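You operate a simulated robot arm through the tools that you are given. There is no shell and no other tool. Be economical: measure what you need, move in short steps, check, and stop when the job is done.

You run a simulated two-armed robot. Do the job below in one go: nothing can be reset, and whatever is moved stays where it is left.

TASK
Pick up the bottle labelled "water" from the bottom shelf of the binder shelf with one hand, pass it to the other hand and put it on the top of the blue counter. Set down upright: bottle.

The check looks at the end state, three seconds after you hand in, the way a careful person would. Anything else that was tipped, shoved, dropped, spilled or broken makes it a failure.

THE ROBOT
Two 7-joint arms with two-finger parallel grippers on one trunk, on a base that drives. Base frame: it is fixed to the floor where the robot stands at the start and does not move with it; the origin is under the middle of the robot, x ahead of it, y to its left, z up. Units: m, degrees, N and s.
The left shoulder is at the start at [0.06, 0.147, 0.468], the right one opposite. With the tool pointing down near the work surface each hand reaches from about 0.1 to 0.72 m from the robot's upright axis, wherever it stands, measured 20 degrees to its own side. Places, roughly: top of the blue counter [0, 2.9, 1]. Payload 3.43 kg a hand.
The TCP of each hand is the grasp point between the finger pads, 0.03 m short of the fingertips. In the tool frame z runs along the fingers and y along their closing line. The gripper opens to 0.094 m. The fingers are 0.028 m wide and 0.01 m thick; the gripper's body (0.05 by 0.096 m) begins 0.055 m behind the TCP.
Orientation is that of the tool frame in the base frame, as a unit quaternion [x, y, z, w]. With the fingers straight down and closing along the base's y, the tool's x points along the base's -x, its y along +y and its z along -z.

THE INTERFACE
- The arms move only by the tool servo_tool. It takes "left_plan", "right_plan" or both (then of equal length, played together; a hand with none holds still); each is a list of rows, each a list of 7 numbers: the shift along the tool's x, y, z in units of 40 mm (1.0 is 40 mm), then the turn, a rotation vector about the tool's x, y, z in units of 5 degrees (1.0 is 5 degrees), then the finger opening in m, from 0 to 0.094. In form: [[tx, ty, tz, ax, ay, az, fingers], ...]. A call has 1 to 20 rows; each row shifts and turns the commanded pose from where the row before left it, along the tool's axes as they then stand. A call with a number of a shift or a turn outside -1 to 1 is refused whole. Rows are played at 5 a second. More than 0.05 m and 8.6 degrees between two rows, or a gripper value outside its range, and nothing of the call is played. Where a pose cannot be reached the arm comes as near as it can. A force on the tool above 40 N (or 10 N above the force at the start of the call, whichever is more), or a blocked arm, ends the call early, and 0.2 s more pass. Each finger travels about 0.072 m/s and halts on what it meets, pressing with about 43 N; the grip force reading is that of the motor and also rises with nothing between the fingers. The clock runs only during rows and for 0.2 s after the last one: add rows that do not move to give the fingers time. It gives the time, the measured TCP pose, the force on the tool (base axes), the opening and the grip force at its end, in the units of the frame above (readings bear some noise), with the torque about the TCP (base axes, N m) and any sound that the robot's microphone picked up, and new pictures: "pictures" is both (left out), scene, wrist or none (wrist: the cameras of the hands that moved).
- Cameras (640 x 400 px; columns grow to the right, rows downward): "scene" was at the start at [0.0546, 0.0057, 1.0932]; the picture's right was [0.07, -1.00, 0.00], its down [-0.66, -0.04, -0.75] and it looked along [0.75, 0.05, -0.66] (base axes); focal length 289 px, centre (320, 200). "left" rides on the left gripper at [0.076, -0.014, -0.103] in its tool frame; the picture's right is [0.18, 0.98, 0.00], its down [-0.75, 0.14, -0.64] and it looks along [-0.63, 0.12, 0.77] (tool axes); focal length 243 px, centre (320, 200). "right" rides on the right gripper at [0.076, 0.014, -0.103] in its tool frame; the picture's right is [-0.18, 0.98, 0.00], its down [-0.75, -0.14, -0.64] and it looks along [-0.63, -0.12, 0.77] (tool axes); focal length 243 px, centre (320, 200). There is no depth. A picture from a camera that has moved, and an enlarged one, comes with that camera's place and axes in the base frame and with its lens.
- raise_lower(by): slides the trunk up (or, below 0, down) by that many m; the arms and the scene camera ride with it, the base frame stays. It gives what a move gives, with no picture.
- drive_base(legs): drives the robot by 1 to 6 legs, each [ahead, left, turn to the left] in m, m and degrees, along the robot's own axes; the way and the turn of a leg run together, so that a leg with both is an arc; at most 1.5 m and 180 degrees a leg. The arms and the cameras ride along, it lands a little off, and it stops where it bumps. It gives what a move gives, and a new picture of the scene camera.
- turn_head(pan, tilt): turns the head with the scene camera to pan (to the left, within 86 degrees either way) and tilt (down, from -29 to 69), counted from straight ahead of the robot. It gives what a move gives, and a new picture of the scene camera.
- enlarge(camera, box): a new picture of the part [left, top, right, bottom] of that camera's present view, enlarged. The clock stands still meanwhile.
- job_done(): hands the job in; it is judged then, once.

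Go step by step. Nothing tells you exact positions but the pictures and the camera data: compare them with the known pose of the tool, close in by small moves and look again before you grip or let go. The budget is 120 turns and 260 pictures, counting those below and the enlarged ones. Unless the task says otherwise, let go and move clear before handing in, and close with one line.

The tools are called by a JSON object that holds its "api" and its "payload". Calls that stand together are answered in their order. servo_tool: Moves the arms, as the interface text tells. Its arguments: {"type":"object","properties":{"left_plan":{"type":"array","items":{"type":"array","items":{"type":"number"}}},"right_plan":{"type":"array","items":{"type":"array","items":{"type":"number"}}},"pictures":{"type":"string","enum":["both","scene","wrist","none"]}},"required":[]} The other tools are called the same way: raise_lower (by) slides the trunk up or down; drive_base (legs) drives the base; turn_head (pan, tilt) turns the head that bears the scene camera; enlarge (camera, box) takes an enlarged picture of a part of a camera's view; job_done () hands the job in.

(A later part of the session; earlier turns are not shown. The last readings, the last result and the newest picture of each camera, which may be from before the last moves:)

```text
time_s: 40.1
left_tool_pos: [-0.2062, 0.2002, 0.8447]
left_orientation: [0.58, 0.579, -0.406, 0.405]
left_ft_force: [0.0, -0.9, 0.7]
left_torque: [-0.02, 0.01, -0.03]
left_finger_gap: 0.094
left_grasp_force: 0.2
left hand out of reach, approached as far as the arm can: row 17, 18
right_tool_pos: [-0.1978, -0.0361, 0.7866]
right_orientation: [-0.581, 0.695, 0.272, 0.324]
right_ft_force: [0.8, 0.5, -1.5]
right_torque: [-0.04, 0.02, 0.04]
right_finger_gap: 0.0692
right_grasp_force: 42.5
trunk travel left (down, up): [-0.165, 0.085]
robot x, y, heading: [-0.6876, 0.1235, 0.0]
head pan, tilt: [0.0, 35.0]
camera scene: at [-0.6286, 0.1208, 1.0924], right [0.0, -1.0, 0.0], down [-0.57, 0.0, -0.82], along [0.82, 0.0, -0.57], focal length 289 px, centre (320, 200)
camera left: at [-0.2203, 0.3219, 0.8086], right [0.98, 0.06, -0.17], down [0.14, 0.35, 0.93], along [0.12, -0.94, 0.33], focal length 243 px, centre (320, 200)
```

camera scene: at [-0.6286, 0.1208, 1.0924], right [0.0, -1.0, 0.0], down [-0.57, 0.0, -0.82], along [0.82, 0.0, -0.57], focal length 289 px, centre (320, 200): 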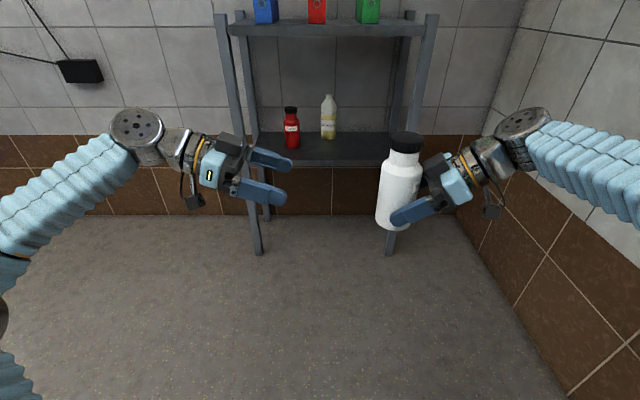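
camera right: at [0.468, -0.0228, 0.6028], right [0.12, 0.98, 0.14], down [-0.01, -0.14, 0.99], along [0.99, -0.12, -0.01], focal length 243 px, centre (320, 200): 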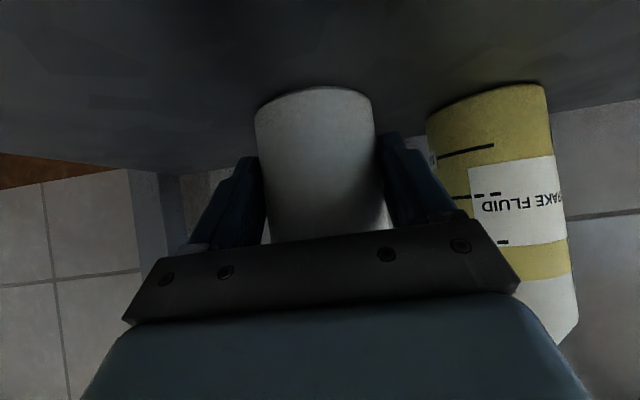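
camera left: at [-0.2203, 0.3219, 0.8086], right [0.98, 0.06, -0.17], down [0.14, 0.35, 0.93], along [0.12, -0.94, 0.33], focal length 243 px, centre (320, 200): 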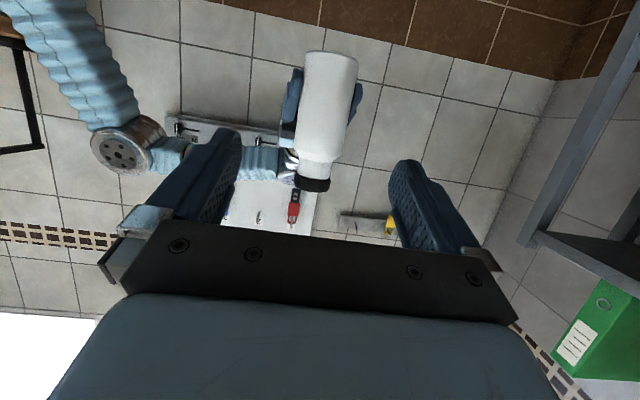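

The left hand hits a limit at y≈0.2 this far out. I'll test whether it can reach across more when closer in to the trunk.

{"api": "servo_tool", "payload": {"left_plan": [[0, -1, 0, 0, 0, 0, 0.094], [0, -1, 0, 0, 0, 0, 0.094], [0, -1, 0, 0, 0, 0, 0.094], [-0.257, 0, 0.705, 0, 0, 0, 0.094], [-0.257, 0, 0.705, 0, 0, 0, 0.094], [-0.257, 0, 0.705, 0, 0, 0, 0.094], [-0.257, 0, 0.705, 0, 0, 0, 0.094], [0, 0, 0, 0, 0, 0, 0.094]], "pictures": "scene"}}

```text
time_s: 41.9
left_tool_pos: [-0.3262, 0.08, 0.842]
left_orientation: [0.58, 0.578, -0.406, 0.405]
left_ft_force: [0.3, -0.6, 1.1]
left_torque: [-0.01, 0.0, 0.0]
left_finger_gap: 0.0941
left_grasp_force: 0.0
right_tool_pos: [-0.1974, -0.0355, 0.7856]
right_orientation: [-0.582, 0.694, 0.273, 0.324]
right_ft_force: [-0.6, 0.1, -1.7]
right_torque: [-0.03, 0.02, -0.02]
right_finger_gap: 0.069
right_grasp_force: 42.9
trunk travel left (down, up): [-0.165, 0.085]
robot x, y, heading: [-0.6871, 0.1198, -0.1]
head pan, tilt: [0.0, 35.0]
camera scene: at [-0.6287, 0.1208, 1.0924], right [0.0, -1.0, 0.0], down [-0.57, 0.0, -0.82], along [0.82, 0.0, -0.57], focal length 289 px, centre (320, 200)
```

scene: 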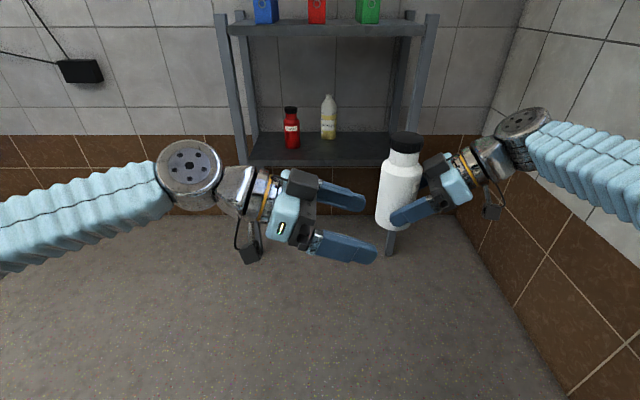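

Closer in works well. I'll back the left hand off, bring the right hand with the bottle to x≈-0.33, then look.

{"api": "servo_tool", "payload": {"left_plan": [[0.3, 0, -0.822, 0, 0, 0, 0.094], [0.3, 0, -0.822, 0, 0, 0, 0.094], [0.3, 0, -0.822, 0, 0, 0, 0.094], [0.3, 0, -0.822, 0, 0, 0, 0.094], [0, 0, 0, 0, 0, 0, 0.094]], "pictures": "none"}}

{"api": "servo_tool", "payload": {"right_plan": [[-0.07, 0.84, 0.08, 0, 0, 0, 0.05], [-0.07, 0.84, 0.08, 0, 0, 0, 0.05], [-0.07, 0.84, 0.08, 0, 0, 0, 0.05], [-0.07, 0.84, 0.08, 0, 0, 0, 0.05], [0, 0, 0, 0, 0, 0, 0.05]]}}

{"api": "enlarge", "payload": {"camera": "left", "box": [160, 20, 480, 220]}}

```text
time_s: 43.1
left_tool_pos: [-0.3243, 0.2251, 0.8444]
left_orientation: [0.58, 0.578, -0.407, 0.405]
left_ft_force: [1.0, -0.3, 0.2]
left_torque: [0.0, -0.02, 0.02]
left_finger_gap: 0.094
left_grasp_force: 0.2
right_tool_pos: [-0.1962, -0.0365, 0.7854]
right_orientation: [-0.582, 0.695, 0.271, 0.324]
right_ft_force: [0.6, -0.2, -2.0]
right_torque: [-0.02, 0.04, -0.04]
right_finger_gap: 0.069
right_grasp_force: 42.7
trunk travel left (down, up): [-0.165, 0.085]
robot x, y, heading: [-0.6868, 0.118, 0.1]
head pan, tilt: [0.0, 35.0]
```

```text
time_s: 44.3
left_tool_pos: [-0.3242, 0.224, 0.8459]
left_orientation: [0.58, 0.579, -0.406, 0.405]
left_ft_force: [0.0, -0.1, -0.3]
left_torque: [0.01, 0.02, 0.03]
left_finger_gap: 0.0938
left_grasp_force: 0.2
right_tool_pos: [-0.3276, 0.0039, 0.7883]
right_orientation: [-0.581, 0.695, 0.272, 0.324]
right_ft_force: [-0.2, -0.3, -1.7]
right_torque: [-0.01, 0.04, 0.01]
right_finger_gap: 0.0688
right_grasp_force: 43.1
trunk travel left (down, up): [-0.165, 0.085]
robot x, y, heading: [-0.6888, 0.1214, -0.1]
head pan, tilt: [0.0, 35.0]
camera scene: at [-0.6287, 0.1208, 1.0924], right [0.0, -1.0, 0.0], down [-0.57, 0.0, -0.82], along [0.82, 0.0, -0.57], focal length 289 px, centre (320, 200)
camera right: at [-0.3656, -0.1178, 0.795], right [-0.95, 0.29, 0.14], down [0.14, -0.03, 0.99], along [0.29, 0.96, -0.01], focal length 243 px, centre (320, 200)
```

scene: 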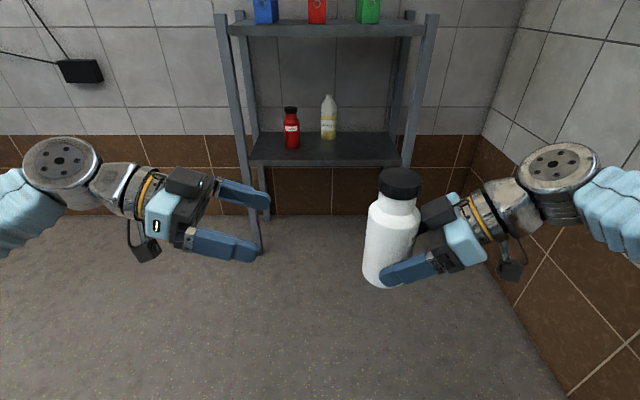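
right: 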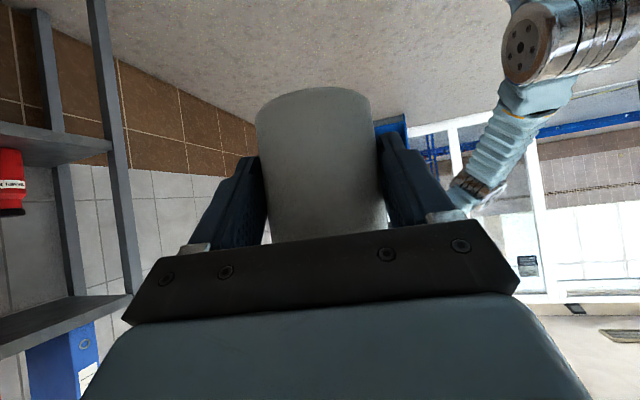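

```text
2.00 times, centred on (320, 120) of left
camera zoom: at [-0.3394, 0.3452, 0.8108], right [0.98, 0.06, -0.17], down [0.14, 0.35, 0.93], along [0.12, -0.94, 0.33], focal length 485 px, centre (320, 360)
```

zoom: 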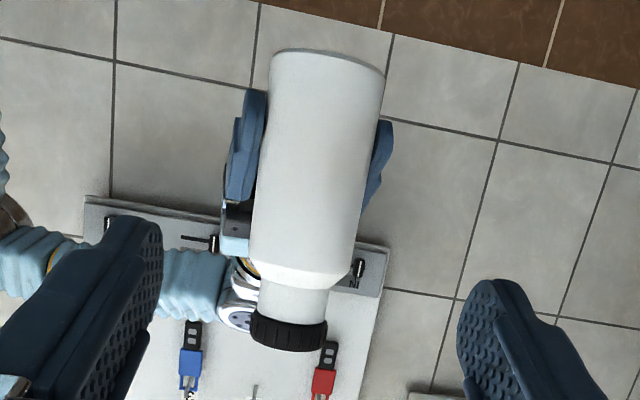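

Bottle axis is at about [-0.323, 0.013], body top z≈0.858, and the left hand is lined up in x. I'll bring the bottle 0.06 left and close the left hand to a short distance.

{"api": "servo_tool", "payload": {"right_plan": [[-0.475, 0.13, 0.565, 0, 0, 0, 0.05], [-0.475, 0.13, 0.565, 0, 0, 0, 0.05], [0, 0, 0, 0, 0, 0, 0.05]], "left_plan": [[-0.375, 0, 0.85, 0, 0, 0, 0.094], [-0.375, 0, 0.85, 0, 0, 0, 0.094], [0, 0, 0, 0, 0, 0, 0.094]]}}

{"api": "enlarge", "payload": {"camera": "scene", "box": [200, 130, 440, 280]}}

```text
time_s: 45.1
left_tool_pos: [-0.3266, 0.1492, 0.8498]
left_orientation: [0.579, 0.579, -0.405, 0.405]
left_ft_force: [0.9, 0.0, 0.3]
left_torque: [0.0, 0.01, 0.02]
left_finger_gap: 0.0939
left_grasp_force: 0.2
right_tool_pos: [-0.3271, 0.0654, 0.7856]
right_orientation: [-0.582, 0.695, 0.271, 0.323]
right_ft_force: [-0.2, -0.3, -2.8]
right_torque: [0.01, 0.02, -0.01]
right_finger_gap: 0.0689
right_grasp_force: 43.1
trunk travel left (down, up): [-0.165, 0.085]
robot x, y, heading: [-0.6863, 0.1214, 0.2]
head pan, tilt: [0.0, 35.0]
camera scene: at [-0.6287, 0.1208, 1.0924], right [0.0, -1.0, 0.0], down [-0.57, 0.0, -0.82], along [0.82, 0.0, -0.57], focal length 289 px, centre (320, 200)
camera right: at [-0.3646, -0.0572, 0.7923], right [-0.95, 0.29, 0.14], down [0.14, -0.03, 0.99], along [0.29, 0.96, -0.01], focal length 243 px, centre (320, 200)
camera left: at [-0.3401, 0.2702, 0.8158], right [0.98, 0.06, -0.17], down [0.14, 0.35, 0.93], along [0.12, -0.94, 0.33], focal length 243 px, centre (320, 200)
```

scene: 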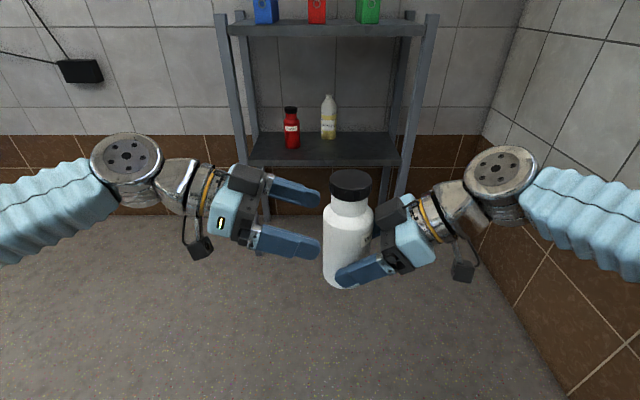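
right: 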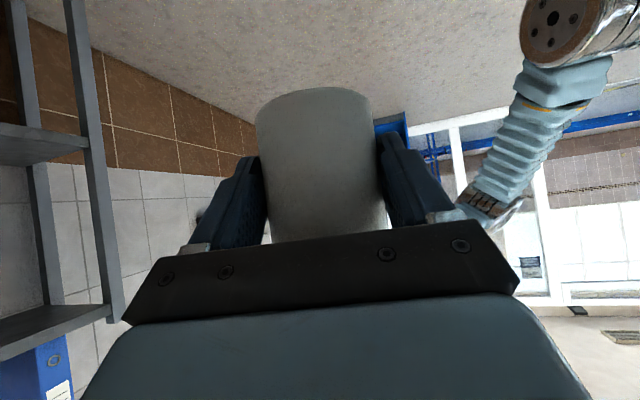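
left: 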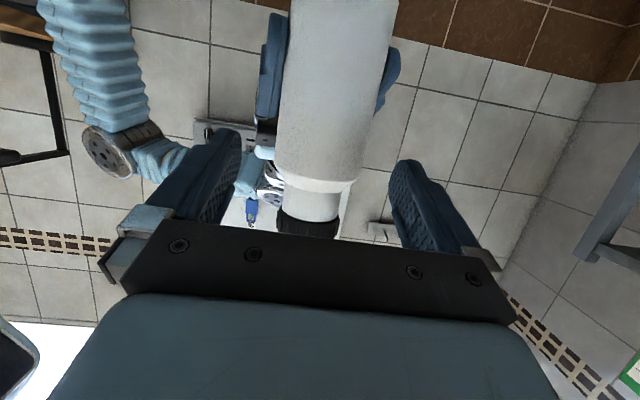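

```text
2.67 times, centred on (320, 205) of scene
camera zoom: at [-0.6287, 0.1208, 1.0924], right [0.0, -1.0, 0.0], down [-0.57, 0.0, -0.82], along [0.82, 0.0, -0.57], focal length 772 px, centre (320, 187)
```

zoom: 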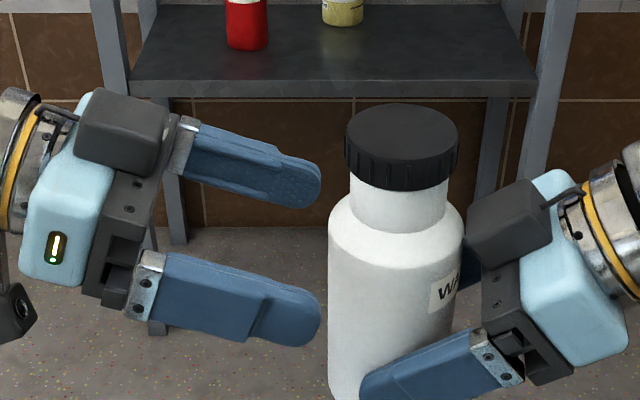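

Left fingers are aligned with the bottle's upper body, above the right fingers. Advancing the left hand 0.054 to straddle it.

{"api": "servo_tool", "payload": {"left_plan": [[-0.154, 0.03, 0.423, 0, 0, 0, 0.094], [-0.154, 0.03, 0.423, 0, 0, 0, 0.094], [-0.154, 0.03, 0.423, 0, 0, 0, 0.094], [0, 0, 0, 0, 0, 0, 0.094]]}}

{"api": "enlarge", "payload": {"camera": "scene", "box": [200, 130, 440, 280]}}

```text
time_s: 46.1
left_tool_pos: [-0.3217, 0.0953, 0.8505]
left_orientation: [0.58, 0.579, -0.406, 0.405]
left_ft_force: [-0.2, 1.3, -0.3]
left_torque: [-0.01, 0.01, 0.01]
left_finger_gap: 0.094
left_grasp_force: 0.1
right_tool_pos: [-0.3258, 0.0648, 0.7857]
right_orientation: [-0.581, 0.695, 0.271, 0.324]
right_ft_force: [0.4, 0.7, -1.2]
right_torque: [-0.07, 0.03, 0.02]
right_finger_gap: 0.069
right_grasp_force: 42.9
trunk travel left (down, up): [-0.165, 0.085]
robot x, y, heading: [-0.6904, 0.1174, -0.2]
head pan, tilt: [0.0, 35.0]
camera scene: at [-0.6287, 0.1208, 1.0924], right [0.0, -1.0, 0.0], down [-0.57, 0.0, -0.82], along [0.82, 0.0, -0.57], focal length 289 px, centre (320, 200)
camera left: at [-0.3363, 0.2159, 0.8161], right [0.98, 0.06, -0.17], down [0.14, 0.35, 0.93], along [0.12, -0.94, 0.33], focal length 243 px, centre (320, 200)
```

scene: 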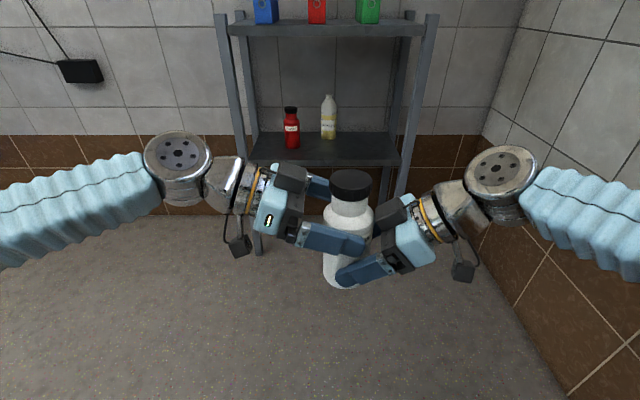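
left: 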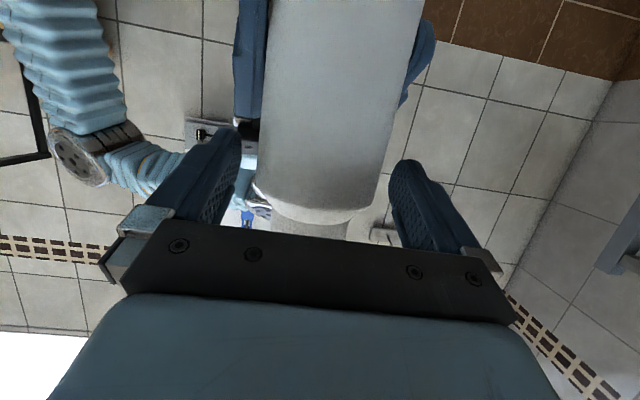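

```text
2.67 times, centred on (320, 205) of scene
camera zoom: at [-0.6287, 0.1208, 1.0924], right [0.0, -1.0, 0.0], down [-0.57, 0.0, -0.82], along [0.82, 0.0, -0.57], focal length 772 px, centre (320, 187)
```

zoom: 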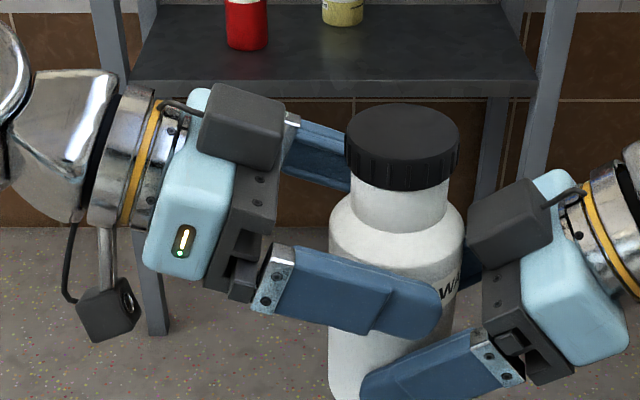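

The left fingers straddle the upper body just below the shoulder and clear of the right hand. Closing the left gripper.

{"api": "servo_tool", "payload": {"left_plan": [[0, 0, 0, 0, 0, 0, 0.085], [0, 0, 0, 0, 0, 0, 0.078], [0, 0, 0, 0, 0, 0, 0.072], [0, 0, 0, 0, 0, 0, 0.06], [0, 0, 0, 0, 0, 0, 0.05], [0, 0, 0, 0, 0, 0, 0.05]]}}

```text
time_s: 47.5
left_tool_pos: [-0.3226, 0.0953, 0.8517]
left_orientation: [0.58, 0.578, -0.407, 0.404]
left_ft_force: [-9.9, 0.7, 0.9]
left_torque: [-0.02, 0.51, -0.09]
left_finger_gap: 0.0668
left_grasp_force: 43.2
right_tool_pos: [-0.3275, 0.0651, 0.7856]
right_orientation: [-0.581, 0.696, 0.271, 0.324]
right_ft_force: [10.1, 0.2, -3.8]
right_torque: [-0.03, 0.18, -0.21]
right_finger_gap: 0.069
right_grasp_force: 42.5
trunk travel left (down, up): [-0.165, 0.085]
robot x, y, heading: [-0.6883, 0.1196, -0.2]
head pan, tilt: [0.0, 35.0]
camera scene: at [-0.6287, 0.1208, 1.0924], right [0.0, -1.0, 0.0], down [-0.57, 0.0, -0.82], along [0.82, 0.0, -0.57], focal length 289 px, centre (320, 200)
camera left: at [-0.3367, 0.2159, 0.816], right [0.98, 0.06, -0.17], down [0.14, 0.34, 0.93], along [0.12, -0.94, 0.33], focal length 243 px, centre (320, 200)
```

scene: 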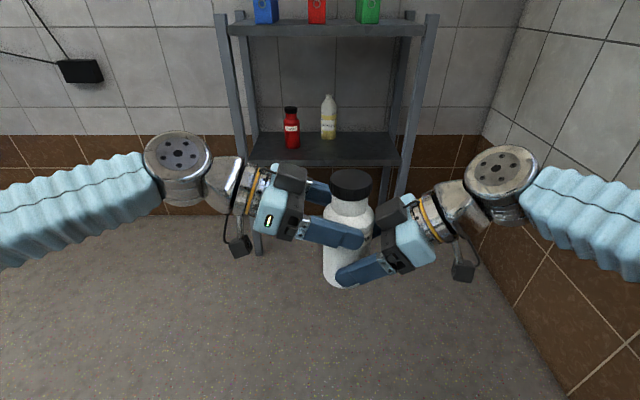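
left: 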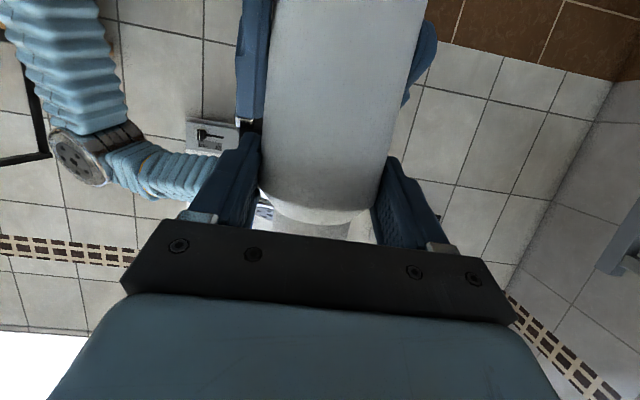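

Left holds it (0.067 m). Opening the right hand and withdrawing it sideways and slightly down.

{"api": "servo_tool", "payload": {"right_plan": [[0, 0, 0, 0, 0, 0, 0.094], [0, 0, 0, 0, 0, 0, 0.094], [0, 0, 0, 0, 0, 0, 0.094], [0.8, 0, -0.59, 0, 0, 0, 0.094], [0.8, 0, -0.59, 0, 0, 0, 0.094], [0.8, 0, -0.59, 0, 0, 0, 0.094], [0.633, 0, -0.75, 0, 0, 0, 0.094], [0.633, 0, -0.75, 0, 0, 0, 0.094], [0, 0, 0, 0, 0, 0, 0.094]]}}

{"api": "enlarge", "payload": {"camera": "scene", "box": [200, 130, 440, 280]}}

```text
time_s: 49.5
left_tool_pos: [-0.3213, 0.0957, 0.8504]
left_orientation: [0.581, 0.578, -0.407, 0.404]
left_ft_force: [0.3, 0.1, 0.3]
left_torque: [0.04, -0.01, 0.02]
left_finger_gap: 0.0669
left_grasp_force: 42.4
right_tool_pos: [-0.3581, -0.1272, 0.7572]
right_orientation: [-0.582, 0.695, 0.271, 0.323]
right_ft_force: [-0.5, 0.1, -0.2]
right_torque: [0.02, 0.0, 0.01]
right_finger_gap: 0.094
right_grasp_force: 0.0
trunk travel left (down, up): [-0.165, 0.085]
robot x, y, heading: [-0.6831, 0.1242, 0.2]
head pan, tilt: [0.0, 35.0]
camera scene: at [-0.6287, 0.1208, 1.0924], right [0.0, -1.0, 0.0], down [-0.57, 0.0, -0.82], along [0.82, 0.0, -0.57], focal length 289 px, centre (320, 200)
camera right: at [-0.3969, -0.2501, 0.7636], right [-0.95, 0.29, 0.14], down [0.14, -0.03, 0.99], along [0.29, 0.96, -0.01], focal length 243 px, centre (320, 200)
```

scene: 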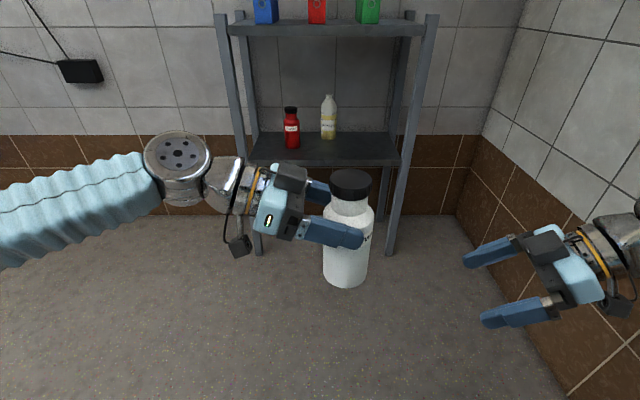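
right: 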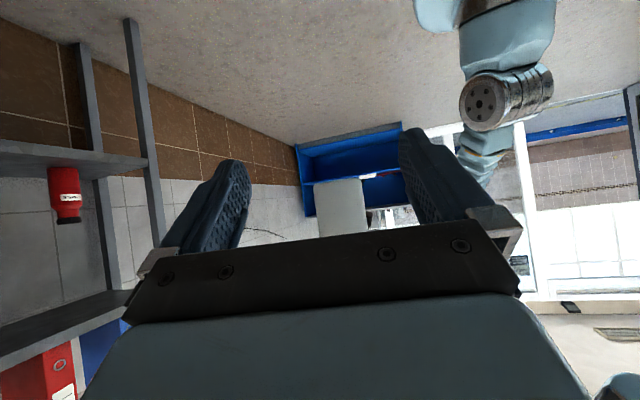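

```text
2.67 times, centred on (320, 205) of scene
camera zoom: at [-0.6287, 0.1208, 1.0924], right [0.0, -1.0, 0.0], down [-0.57, 0.0, -0.82], along [0.82, 0.0, -0.57], focal length 772 px, centre (320, 187)
```

zoom: 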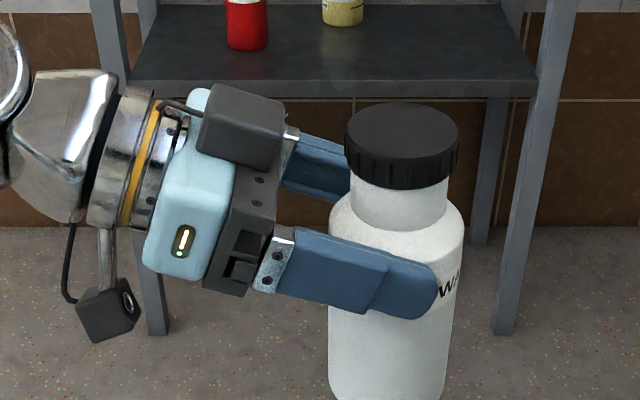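

The pass is done and the bottle hangs upright in the left hand. Turning to face the counter and driving partway to look.

{"api": "drive_base", "payload": {"legs": [[0, 0, 90], [1.0, -0.6, 0]]}}

{"api": "turn_head", "payload": {"pan": 0, "tilt": 10}}

```text
time_s: 59.2
left_tool_pos: [-0.0149, 1.4611, 0.8512]
left_orientation: [0.012, 0.819, -0.009, 0.574]
left_ft_force: [0.6, -1.1, 0.1]
left_torque: [-0.04, 0.01, 0.0]
left_finger_gap: 0.0666
left_grasp_force: 43.6
right_tool_pos: [0.2049, 1.4185, 0.7559]
right_orientation: [0.902, -0.093, -0.42, -0.042]
right_ft_force: [0.4, -0.6, -0.2]
right_torque: [0.04, -0.02, -0.01]
right_finger_gap: 0.094
right_grasp_force: 0.1
trunk travel left (down, up): [-0.165, 0.085]
robot x, y, heading: [-0.0494, 1.099, 88.4]
head pan, tilt: [0.0, 35.0]
camera scene: at [-0.0489, 1.1555, 1.0925], right [1.0, -0.03, 0.0], down [-0.02, -0.57, -0.82], along [0.02, 0.82, -0.57], focal length 289 px, centre (320, 200)
```

scene: 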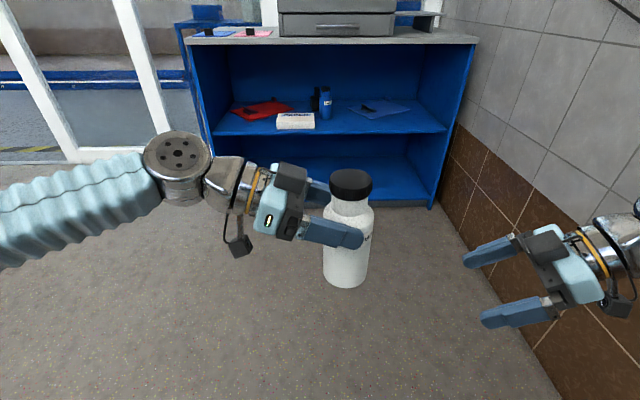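

```text
time_s: 60.1
left_tool_pos: [-0.0167, 1.4605, 0.85]
left_orientation: [0.012, 0.819, -0.009, 0.574]
left_ft_force: [0.4, -1.1, 0.9]
left_torque: [0.04, 0.01, 0.02]
left_finger_gap: 0.0668
left_grasp_force: 43.0
right_tool_pos: [0.2051, 1.4182, 0.7566]
right_orientation: [0.902, -0.093, -0.42, -0.043]
right_ft_force: [0.4, -0.7, 0.4]
right_torque: [0.02, 0.02, 0.0]
right_finger_gap: 0.094
right_grasp_force: 0.2
trunk travel left (down, up): [-0.165, 0.085]
robot x, y, heading: [-0.0538, 1.0985, 88.3]
head pan, tilt: [0.0, 10.0]
camera scene: at [-0.0488, 1.1604, 1.1325], right [1.0, -0.03, 0.0], down [-0.01, -0.17, -0.98], along [0.03, 0.98, -0.17], focal length 289 px, centre (320, 200)
```

scene: 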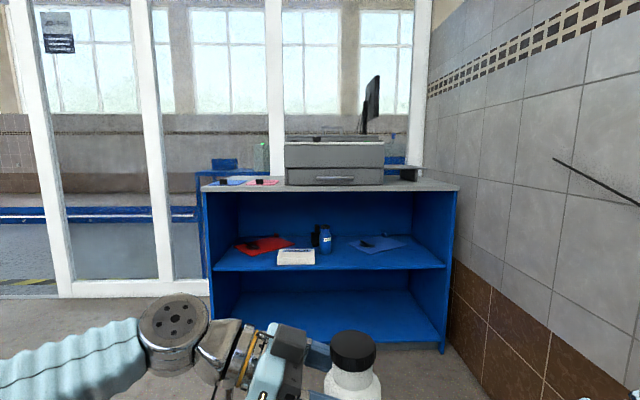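

The counter top is at about z≈0.92, front edge y≈2.67. I'll enlarge the top to find a free spot.

{"api": "enlarge", "payload": {"camera": "scene", "box": [190, 70, 480, 250]}}

```text
2.21 times, centred on (335, 160) of scene
camera zoom: at [-0.0488, 1.1604, 1.1325], right [1.0, -0.03, 0.0], down [-0.01, -0.17, -0.98], along [0.03, 0.98, -0.17], focal length 639 px, centre (287, 288)
```

zoom: 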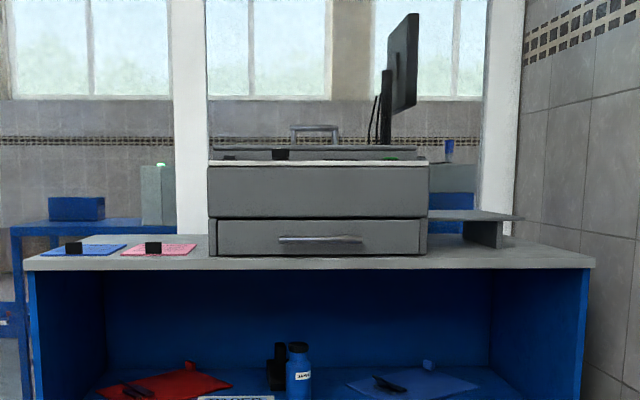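

The free area is the front right of the top (x≈0.45–0.7), right of the cabinet; top z≈0.945. I'll raise the trunk, yaw the left hand back to point forward, and tuck the right hand in.

{"api": "raise_lower", "payload": {"by": 0.085}}

{"api": "servo_tool", "payload": {"left_plan": [[0, 0, 0, -0.94, 0, -0.342, 0.05], [0, 0, 0, -0.94, 0, -0.342, 0.05], [0, 0, 0, -0.94, 0, -0.342, 0.05], [0, 0, 0, -0.94, 0, -0.342, 0.05], [0, 0, 0, -0.94, 0, -0.342, 0.05], [0, 0, 0, -0.94, 0, -0.342, 0.05], [0, 0, 0, -0.94, 0, -0.342, 0.05], [0, 0, 0, -0.94, 0, -0.342, 0.05], [0, 0, 0, -0.94, 0, -0.342, 0.05], [0, 0, 0, -0.94, 0, -0.342, 0.05], [0, 0, 0, -0.94, 0, -0.342, 0.05], [0, 0, 0, -0.94, 0, -0.342, 0.05], [0, 0, 0, -0.94, 0, -0.342, 0.05], [0, 0, 0, -0.94, 0, -0.342, 0.05], [0, 0, 0, -0.94, 0, -0.342, 0.05], [0, 0, 0, -0.94, 0, -0.342, 0.05], [0, 0, 0, -0.94, 0, -0.342, 0.05], [0, 0, 0, -0.94, 0, -0.342, 0.05], [0, 0, 0, 0, 0, 0, 0.05]], "right_plan": [[0, 0.8, 0, 0, 0, 0, 0.094], [0, 0.8, 0, 0, 0, 0, 0.094], [0, 0, 0, 0, 0, 0, 0.094], [0, 0, 0, 0, 0, 0, 0.094], [0, 0, 0, 0, 0, 0, 0.094], [0, 0, 0, 0, 0, 0, 0.094], [0, 0, 0, 0, 0, 0, 0.094], [0, 0, 0, 0, 0, 0, 0.094], [0, 0, 0, 0, 0, 0, 0.094], [0, 0, 0, 0, 0, 0, 0.094], [0, 0, 0, 0, 0, 0, 0.094], [0, 0, 0, 0, 0, 0, 0.094], [0, 0, 0, 0, 0, 0, 0.094], [0, 0, 0, 0, 0, 0, 0.094], [0, 0, 0, 0, 0, 0, 0.094], [0, 0, 0, 0, 0, 0, 0.094], [0, 0, 0, 0, 0, 0, 0.094], [0, 0, 0, 0, 0, 0, 0.094], [0, 0, 0, 0, 0, 0, 0.094]], "pictures": "scene"}}

```text
time_s: 61.3
left_tool_pos: [-0.0161, 1.461, 0.9357]
left_orientation: [0.011, 0.819, -0.008, 0.574]
left_ft_force: [-0.3, -0.6, -1.8]
left_torque: [-0.02, 0.06, -0.01]
left_finger_gap: 0.0667
left_grasp_force: 42.7
right_tool_pos: [0.2046, 1.418, 0.8427]
right_orientation: [0.902, -0.093, -0.42, -0.043]
right_ft_force: [-1.2, 0.4, 0.7]
right_torque: [0.0, -0.05, 0.0]
right_finger_gap: 0.094
right_grasp_force: 0.0
trunk travel left (down, up): [-0.25, 0.0]
robot x, y, heading: [-0.0503, 1.0941, 88.4]
head pan, tilt: [0.0, 10.0]
```

```text
time_s: 65.5
left_tool_pos: [-0.0447, 1.4633, 0.9404]
left_orientation: [0.595, -0.571, -0.38, -0.419]
left_ft_force: [1.3, -0.6, -1.8]
left_torque: [-0.02, 0.01, -0.03]
left_finger_gap: 0.0665
left_grasp_force: 43.2
right_tool_pos: [0.1917, 1.3571, 0.8405]
right_orientation: [0.902, -0.093, -0.42, -0.042]
right_ft_force: [-1.0, 0.0, -0.3]
right_torque: [-0.02, -0.03, 0.01]
right_finger_gap: 0.094
right_grasp_force: 0.1
trunk travel left (down, up): [-0.25, 0.0]
robot x, y, heading: [-0.0486, 1.1005, 88.4]
head pan, tilt: [0.0, 10.0]
stopped in row 19 (left hand): the arm was blocked; the commanded pose is now the measured one
camera scene: at [-0.0488, 1.1604, 1.2176], right [1.0, -0.03, 0.0], down [-0.01, -0.17, -0.98], along [0.03, 0.98, -0.17], focal length 289 px, centre (320, 200)
```

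scene: 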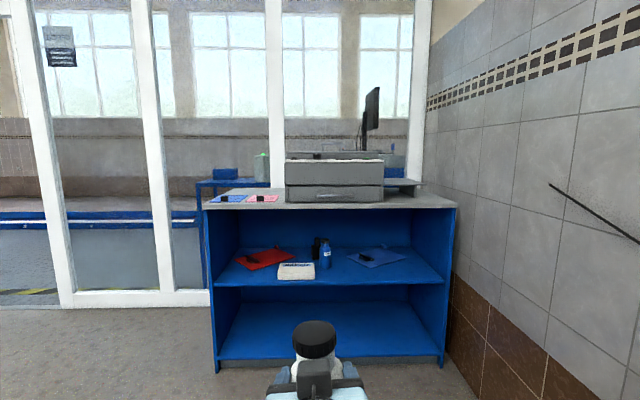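

The left arm was stopped near the end of the yaw with a slight roll. I'll look down to see what it is near.

{"api": "turn_head", "payload": {"pan": 5, "tilt": 55}}

```text
time_s: 66.6
left_tool_pos: [-0.043, 1.4635, 0.9417]
left_orientation: [0.595, -0.569, -0.382, -0.42]
left_ft_force: [-0.2, -0.3, -2.2]
left_torque: [-0.07, -0.02, 0.0]
left_finger_gap: 0.0667
left_grasp_force: 43.6
right_tool_pos: [0.191, 1.3562, 0.8414]
right_orientation: [0.901, -0.093, -0.421, -0.043]
right_ft_force: [-0.6, 0.0, 0.5]
right_torque: [0.02, 0.01, -0.04]
right_finger_gap: 0.094
right_grasp_force: 0.0
trunk travel left (down, up): [-0.25, 0.0]
robot x, y, heading: [-0.0492, 1.099, 88.2]
head pan, tilt: [5.0, 55.0]
camera scene: at [-0.0556, 1.1394, 1.1493], right [1.0, 0.06, 0.0], down [0.05, -0.82, -0.57], along [-0.03, 0.57, -0.82], focal length 289 px, centre (320, 200)
```

scene: 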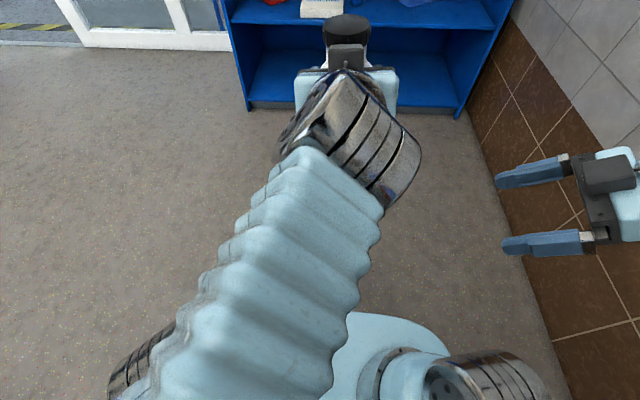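

The left forearm is folded tight over the trunk. I'll move the hand forward and left, and correct the 3.7° roll.

{"api": "servo_tool", "payload": {"left_plan": [[-0.36, 0.6, 0.93, 0, 0, 0, 0.05], [-0.36, 0.6, 0.93, 0, 0, 0, 0.05], [-0.36, 0.6, 0.93, 0, 0, 0, 0.05], [-0.36, 0.6, 0.93, 0, 0, 0, 0.05], [0, 0, 0, 0, -0.22, 0.74, 0.05], [0, 0, 0, 0, 0, 0, 0.05]]}}

```text
time_s: 68.0
left_tool_pos: [-0.1383, 1.6242, 0.9355]
left_orientation: [-0.571, 0.585, 0.402, 0.413]
left_ft_force: [-0.8, -0.6, -1.8]
left_torque: [-0.01, 0.03, 0.03]
left_finger_gap: 0.0669
left_grasp_force: 43.0
right_tool_pos: [0.1911, 1.3567, 0.8406]
right_orientation: [0.901, -0.093, -0.421, -0.043]
right_ft_force: [-0.1, -0.5, 0.9]
right_torque: [0.0, 0.01, 0.03]
right_finger_gap: 0.0939
right_grasp_force: 0.1
trunk travel left (down, up): [-0.25, 0.0]
robot x, y, heading: [-0.0515, 1.0956, 88.5]
head pan, tilt: [5.0, 55.0]
camera scene: at [-0.0557, 1.1395, 1.1492], right [1.0, 0.06, 0.0], down [0.05, -0.82, -0.57], along [-0.03, 0.57, -0.82], focal length 289 px, centre (320, 200)
camera left: at [-0.1275, 1.4999, 0.9007], right [-0.98, -0.04, -0.17], down [-0.15, -0.35, 0.93], along [-0.1, 0.94, 0.34], focal length 243 px, centre (320, 200)
```

scene: 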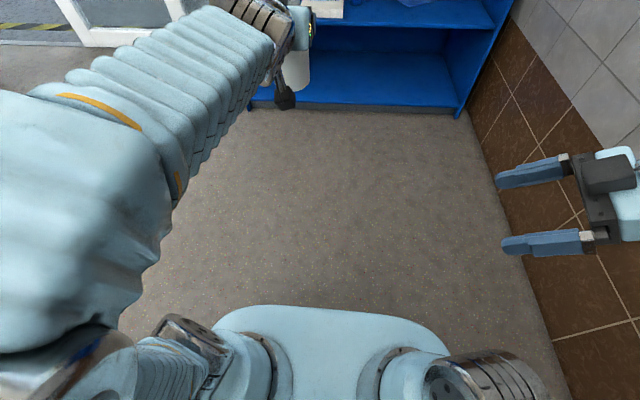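
left: 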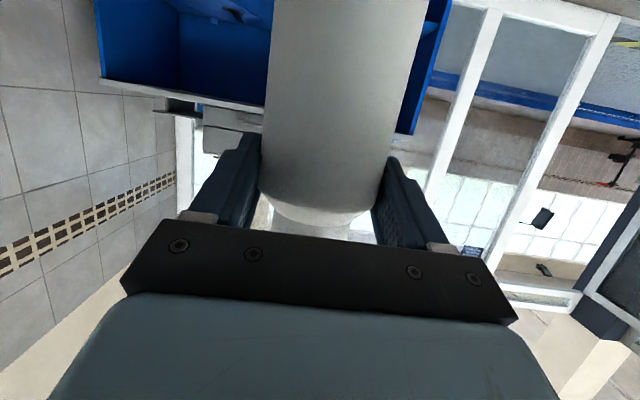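

The bottle is upright again. Now raising the left hand to z≈1.11 to check it can reach counter height.

{"api": "servo_tool", "payload": {"left_plan": [[-0.82, 0, -0.3, 0, 0, 0, 0.05], [-0.82, 0, -0.3, 0, 0, 0, 0.05], [-0.82, 0, -0.3, 0, 0, 0, 0.05], [-0.82, 0, -0.3, 0, 0, 0, 0.05], [-0.82, 0, -0.3, 0, 0, 0, 0.05], [0, 0, 0, 0, 0, 0, 0.05]], "pictures": "none"}}

{"api": "turn_head", "payload": {"pan": 0, "tilt": 25}}

```text
time_s: 69.4
left_tool_pos: [-0.1374, 1.622, 1.1101]
left_orientation: [-0.572, 0.584, 0.402, 0.412]
left_ft_force: [-0.2, -0.4, -1.8]
left_torque: [0.01, 0.01, -0.02]
left_finger_gap: 0.0666
left_grasp_force: 42.9
right_tool_pos: [0.1929, 1.3572, 0.8419]
right_orientation: [0.902, -0.093, -0.42, -0.043]
right_ft_force: [-0.5, 0.3, -0.4]
right_torque: [0.01, 0.02, -0.02]
right_finger_gap: 0.0938
right_grasp_force: 0.0
trunk travel left (down, up): [-0.25, 0.0]
robot x, y, heading: [-0.0507, 1.0975, 88.6]
head pan, tilt: [5.0, 55.0]
```

```text
time_s: 70.4
left_tool_pos: [-0.1374, 1.6225, 1.11]
left_orientation: [-0.571, 0.584, 0.402, 0.413]
left_ft_force: [0.0, 0.4, -1.6]
left_torque: [0.01, 0.03, 0.01]
left_finger_gap: 0.0665
left_grasp_force: 42.9
right_tool_pos: [0.1918, 1.3574, 0.8417]
right_orientation: [0.901, -0.093, -0.421, -0.042]
right_ft_force: [0.6, -0.1, -0.1]
right_torque: [-0.04, 0.01, -0.01]
right_finger_gap: 0.0941
right_grasp_force: 0.0
trunk travel left (down, up): [-0.25, 0.0]
robot x, y, heading: [-0.0509, 1.0978, 88.3]
head pan, tilt: [0.0, 25.0]
camera scene: at [-0.0488, 1.1596, 1.1931], right [1.0, -0.03, 0.0], down [-0.01, -0.42, -0.91], along [0.03, 0.91, -0.42], focal length 289 px, centre (320, 200)
```

scene: 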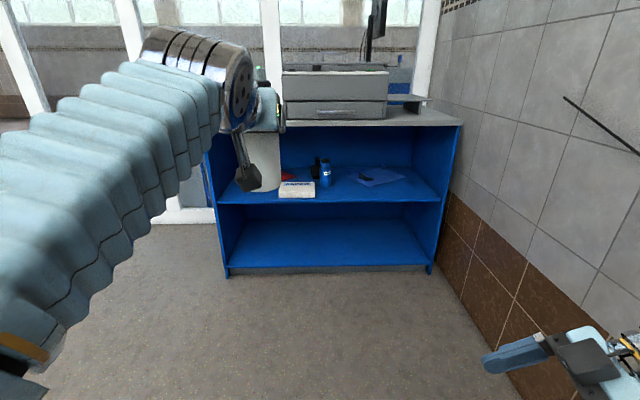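

Reach is fine. The wall at x≈0.77 limits how far right I can stand, so I'll check where both elbows are before planning the approach.

{"api": "turn_head", "payload": {"pan": -55, "tilt": 40}}

{"api": "turn_head", "payload": {"pan": 60, "tilt": 30}}

```text
time_s: 71.6
left_tool_pos: [-0.1381, 1.6216, 1.1104]
left_orientation: [-0.572, 0.585, 0.402, 0.412]
left_ft_force: [-0.1, -0.1, -1.2]
left_torque: [-0.01, -0.03, 0.04]
left_finger_gap: 0.0666
left_grasp_force: 42.8
right_tool_pos: [0.1923, 1.3566, 0.8404]
right_orientation: [0.902, -0.093, -0.42, -0.043]
right_ft_force: [-1.0, -0.4, -0.5]
right_torque: [-0.01, 0.01, 0.0]
right_finger_gap: 0.094
right_grasp_force: 0.2
trunk travel left (down, up): [-0.25, 0.0]
robot x, y, heading: [-0.0472, 1.0965, 88.4]
head pan, tilt: [-55.0, 40.0]
camera scene: at [0.0195, 1.1143, 1.1699], right [0.55, -0.84, 0.0], down [-0.54, -0.35, -0.77], along [0.64, 0.42, -0.64], focal length 289 px, centre (320, 200)
```

scene: 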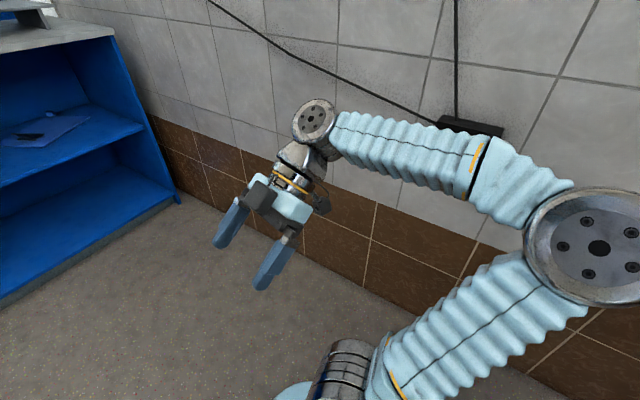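

```text
time_s: 73.5
left_tool_pos: [-0.1371, 1.6232, 1.1104]
left_orientation: [-0.572, 0.584, 0.402, 0.412]
left_ft_force: [-0.2, 1.2, -2.6]
left_torque: [0.0, -0.02, -0.02]
left_finger_gap: 0.0667
left_grasp_force: 42.9
right_tool_pos: [0.1928, 1.3564, 0.8403]
right_orientation: [0.901, -0.094, -0.42, -0.044]
right_ft_force: [0.1, -0.4, 0.5]
right_torque: [0.02, -0.01, 0.0]
right_finger_gap: 0.0939
right_grasp_force: 0.0
trunk travel left (down, up): [-0.25, 0.0]
robot x, y, heading: [-0.0516, 1.0977, 88.4]
head pan, tilt: [60.0, 30.0]
camera scene: at [-0.1285, 1.115, 1.1852], right [0.53, 0.85, 0.0], down [0.43, -0.26, -0.87], along [-0.74, 0.46, -0.5], focal length 289 px, centre (320, 200)
```

scene: 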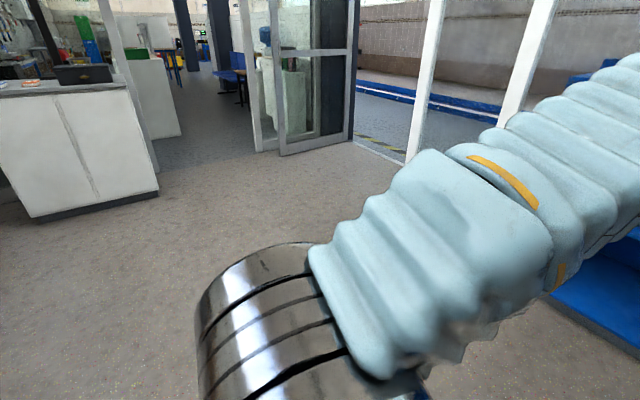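

Left elbow is well tucked, but the right arm sticks out toward the wall. I'll fold the right hand back to point forward, then turn to heading ~50° and stage near the counter's right part.

{"api": "servo_tool", "payload": {"right_plan": [[0, -0.9, 0, 0, 0, 0, 0.094], [0, -0.9, 0, 0, 0, 0, 0.094], [0, -0.9, 0, 0, 0, 0, 0.094], [0, 0, 0, 0.766, 0, 0.643, 0.094], [0, 0, 0, 0.766, 0, 0.643, 0.094], [0, 0, 0, 0.766, 0, 0.643, 0.094], [0, 0, 0, 0.766, 0, 0.643, 0.094], [0, 0, 0, 0.766, 0, 0.643, 0.094], [0, 0, 0, 0.766, 0, 0.643, 0.094], [0, 0, 0, 0.766, 0, 0.643, 0.094], [0, 0, 0, 0.766, 0, 0.643, 0.094], [0, 0, 0, 0.766, 0, 0.643, 0.094], [0, 0, 0, 0.766, 0, 0.643, 0.094], [0, 0, 0, 0.766, 0, 0.643, 0.094], [0, 0, 0, 0.766, 0, 0.643, 0.094], [0, 0, 0, 0.766, 0, 0.643, 0.094], [0, 0, 0, 0.766, 0, 0.643, 0.094], [0, 0, 0, 0.766, 0, 0.643, 0.094], [0, 0, 0, 0.766, 0, 0.643, 0.094]], "pictures": "none"}}

{"api": "turn_head", "payload": {"pan": 0, "tilt": 22}}

{"api": "drive_base", "payload": {"legs": [[0, 0, -38.4], [0.8, 0.3, 0]]}}

```text
time_s: 77.5
left_tool_pos: [-0.1379, 1.6232, 1.1102]
left_orientation: [-0.572, 0.584, 0.402, 0.412]
left_ft_force: [0.0, 0.3, -1.6]
left_torque: [0.01, -0.01, 0.0]
left_finger_gap: 0.0667
left_grasp_force: 43.2
right_tool_pos: [0.2145, 1.4615, 0.8401]
right_orientation: [-0.63, 0.651, 0.294, 0.303]
right_ft_force: [0.0, 0.3, -0.4]
right_torque: [0.03, -0.01, 0.02]
right_finger_gap: 0.094
right_grasp_force: 0.1
trunk travel left (down, up): [-0.25, 0.0]
robot x, y, heading: [-0.0557, 1.0983, 88.3]
head pan, tilt: [60.0, 30.0]
```

```text
time_s: 78.8
left_tool_pos: [-0.1378, 1.6221, 1.1106]
left_orientation: [-0.572, 0.584, 0.402, 0.412]
left_ft_force: [-0.4, -0.4, -1.9]
left_torque: [0.01, -0.01, -0.01]
left_finger_gap: 0.0662
left_grasp_force: 43.1
right_tool_pos: [0.2136, 1.4618, 0.8419]
right_orientation: [-0.633, 0.649, 0.294, 0.303]
right_ft_force: [0.3, 0.0, -0.1]
right_torque: [-0.01, -0.02, 0.01]
right_finger_gap: 0.0937
right_grasp_force: 0.2
trunk travel left (down, up): [-0.25, 0.0]
robot x, y, heading: [-0.0541, 1.0983, 88.3]
head pan, tilt: [0.0, 22.0]
camera scene: at [-0.0489, 1.1603, 1.198], right [1.0, -0.03, 0.0], down [-0.01, -0.37, -0.93], along [0.03, 0.93, -0.37], focal length 289 px, centre (320, 200)
```

scene: 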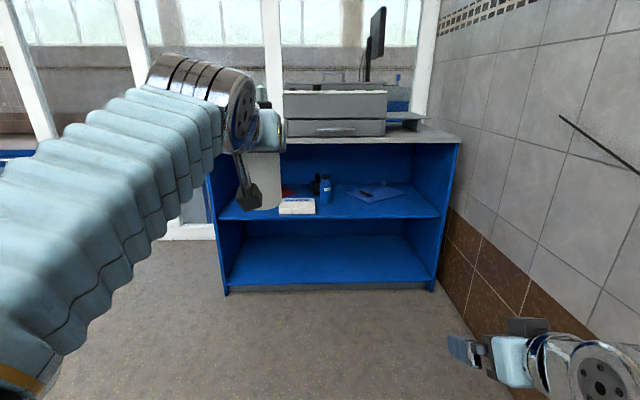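

```text
time_s: 85.2
left_tool_pos: [0.5056, 2.3778, 1.11]
left_orientation: [-0.346, 0.74, 0.243, 0.522]
left_ft_force: [1.6, -0.4, -1.4]
left_torque: [0.01, -0.01, -0.01]
left_finger_gap: 0.0665
left_grasp_force: 42.4
right_tool_pos: [0.6797, 2.0315, 0.8402]
right_orientation: [-0.38, 0.822, 0.177, 0.384]
right_ft_force: [-0.2, -0.3, -0.1]
right_torque: [0.02, 0.0, 0.0]
right_finger_gap: 0.094
right_grasp_force: 0.1
trunk travel left (down, up): [-0.25, 0.0]
robot x, y, heading: [0.2423, 1.9155, 49.5]
head pan, tilt: [0.0, 22.0]
camera scene: at [0.2858, 1.9619, 1.1981], right [0.76, -0.65, 0.0], down [-0.24, -0.29, -0.93], along [0.6, 0.71, -0.37], focal length 289 px, centre (320, 200)
```

scene: 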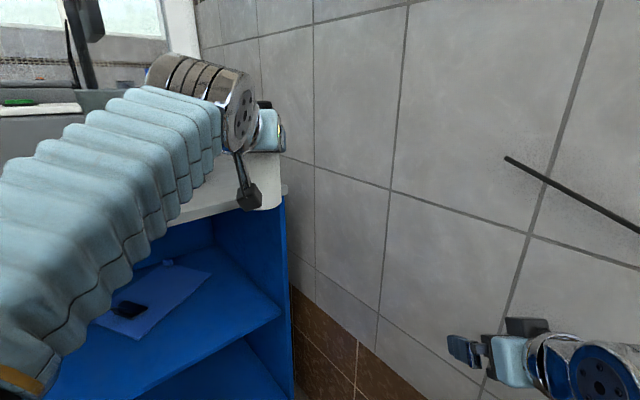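

Staged at heading 49.5°. I'll pull the right hand back from the wall and look at the counter's right section past the arm.

{"api": "servo_tool", "payload": {"right_plan": [[0.535, 0, -0.64, 0, 0, 0, 0.094], [0.535, 0, -0.64, 0, 0, 0, 0.094], [0.535, 0, -0.64, 0, 0, 0, 0.094]], "pictures": "none"}}

{"api": "turn_head", "payload": {"pan": 30, "tilt": 10}}

{"api": "servo_tool", "payload": {"left_plan": [[0, 0, 0, 0, 0, 0, 0.05]], "pictures": "wrist"}}

```text
time_s: 86.0
left_tool_pos: [0.5062, 2.3769, 1.1111]
left_orientation: [-0.347, 0.741, 0.243, 0.522]
left_ft_force: [0.0, 0.3, -2.0]
left_torque: [0.01, 0.04, 0.01]
left_finger_gap: 0.0668
left_grasp_force: 43.2
right_tool_pos: [0.6156, 1.9565, 0.8433]
right_orientation: [-0.381, 0.823, 0.177, 0.384]
right_ft_force: [-0.2, -0.1, 0.6]
right_torque: [-0.04, -0.04, -0.02]
right_finger_gap: 0.0937
right_grasp_force: 0.1
trunk travel left (down, up): [-0.25, 0.0]
robot x, y, heading: [0.2417, 1.9114, 49.4]
head pan, tilt: [0.0, 22.0]
```

```text
time_s: 87.0
left_tool_pos: [0.5056, 2.3788, 1.111]
left_orientation: [-0.347, 0.741, 0.243, 0.521]
left_ft_force: [-0.1, 0.3, -2.2]
left_torque: [-0.05, 0.04, 0.03]
left_finger_gap: 0.0665
left_grasp_force: 43.0
right_tool_pos: [0.6153, 1.9561, 0.8437]
right_orientation: [-0.38, 0.823, 0.177, 0.383]
right_ft_force: [-1.1, -0.6, 0.5]
right_torque: [0.01, -0.01, 0.02]
right_finger_gap: 0.0938
right_grasp_force: 0.1
trunk travel left (down, up): [-0.25, 0.0]
robot x, y, heading: [0.2424, 1.911, 49.5]
head pan, tilt: [30.0, 10.0]
camera scene: at [0.2425, 1.9826, 1.2176], right [0.98, -0.18, 0.0], down [-0.03, -0.17, -0.98], along [0.18, 0.97, -0.17], focal length 289 px, centre (320, 200)
```

scene: 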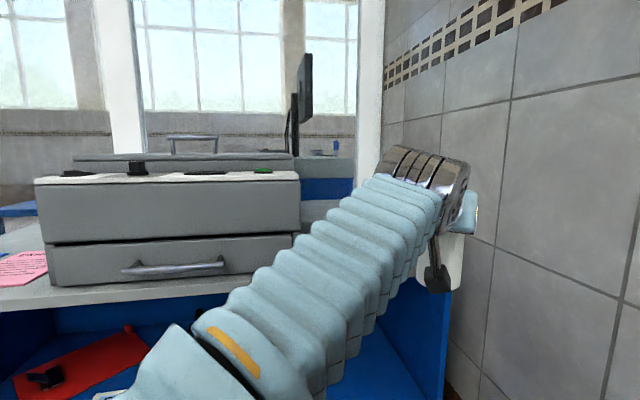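

```text
time_s: 87.4
left_tool_pos: [0.5055, 2.3784, 1.1113]
left_orientation: [-0.346, 0.741, 0.243, 0.522]
left_ft_force: [-1.1, 0.5, -2.7]
left_torque: [-0.01, 0.05, 0.0]
left_finger_gap: 0.066
left_grasp_force: 43.4
right_tool_pos: [0.6145, 1.9551, 0.8422]
right_orientation: [-0.381, 0.823, 0.178, 0.383]
right_ft_force: [0.3, 0.1, -0.4]
right_torque: [0.01, 0.0, -0.02]
right_finger_gap: 0.0941
right_grasp_force: 0.2
trunk travel left (down, up): [-0.25, 0.0]
robot x, y, heading: [0.2486, 1.9128, 49.5]
head pan, tilt: [30.0, 10.0]
camera left: at [0.4377, 2.2737, 1.0755], right [-0.79, 0.58, -0.18], down [-0.33, -0.18, 0.93], along [0.51, 0.79, 0.34], focal length 243 px, centre (320, 200)
```

left: 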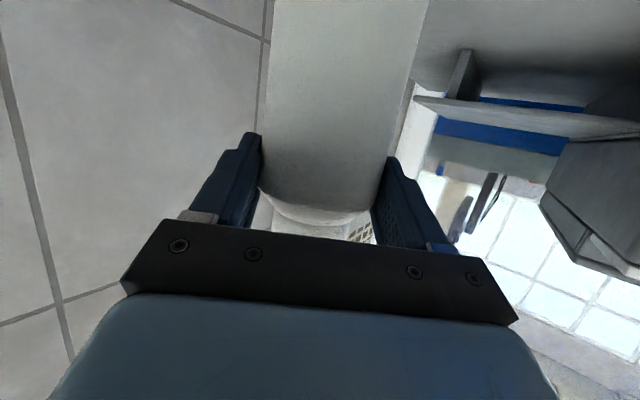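

I'll enlarge to measure the counter's edge and the cabinet, plus a check of how upright the bottle is.

{"api": "enlarge", "payload": {"camera": "scene", "box": [0, 130, 320, 330]}}

{"api": "enlarge", "payload": {"camera": "left", "box": [340, 0, 640, 188]}}

```text
2.00 times, centred on (160, 230) of scene
camera zoom: at [0.2424, 1.9826, 1.2176], right [0.98, -0.18, 0.0], down [-0.03, -0.17, -0.98], along [0.18, 0.97, -0.17], focal length 579 px, centre (640, 140)
```

zoom: 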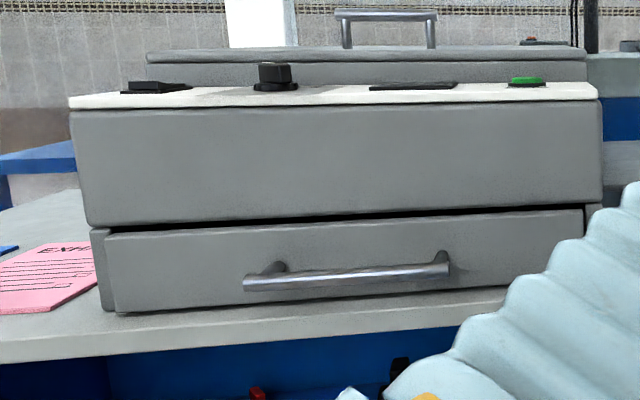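

```text
2.13 times, centred on (490, 94) of left
camera zoom: at [0.4377, 2.2737, 1.0755], right [-0.79, 0.58, -0.18], down [-0.33, -0.18, 0.93], along [0.51, 0.79, 0.34], focal length 516 px, centre (-42, 426)
```

zoom: 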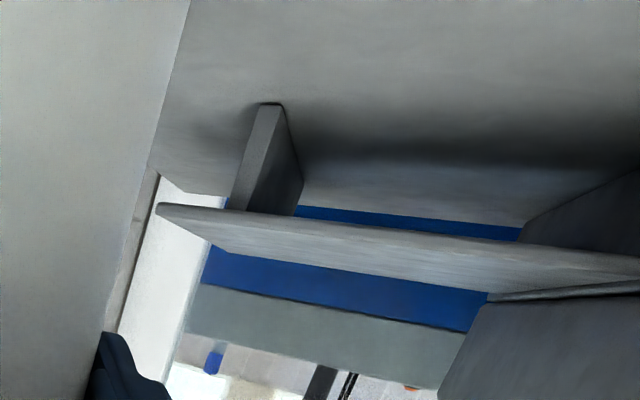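

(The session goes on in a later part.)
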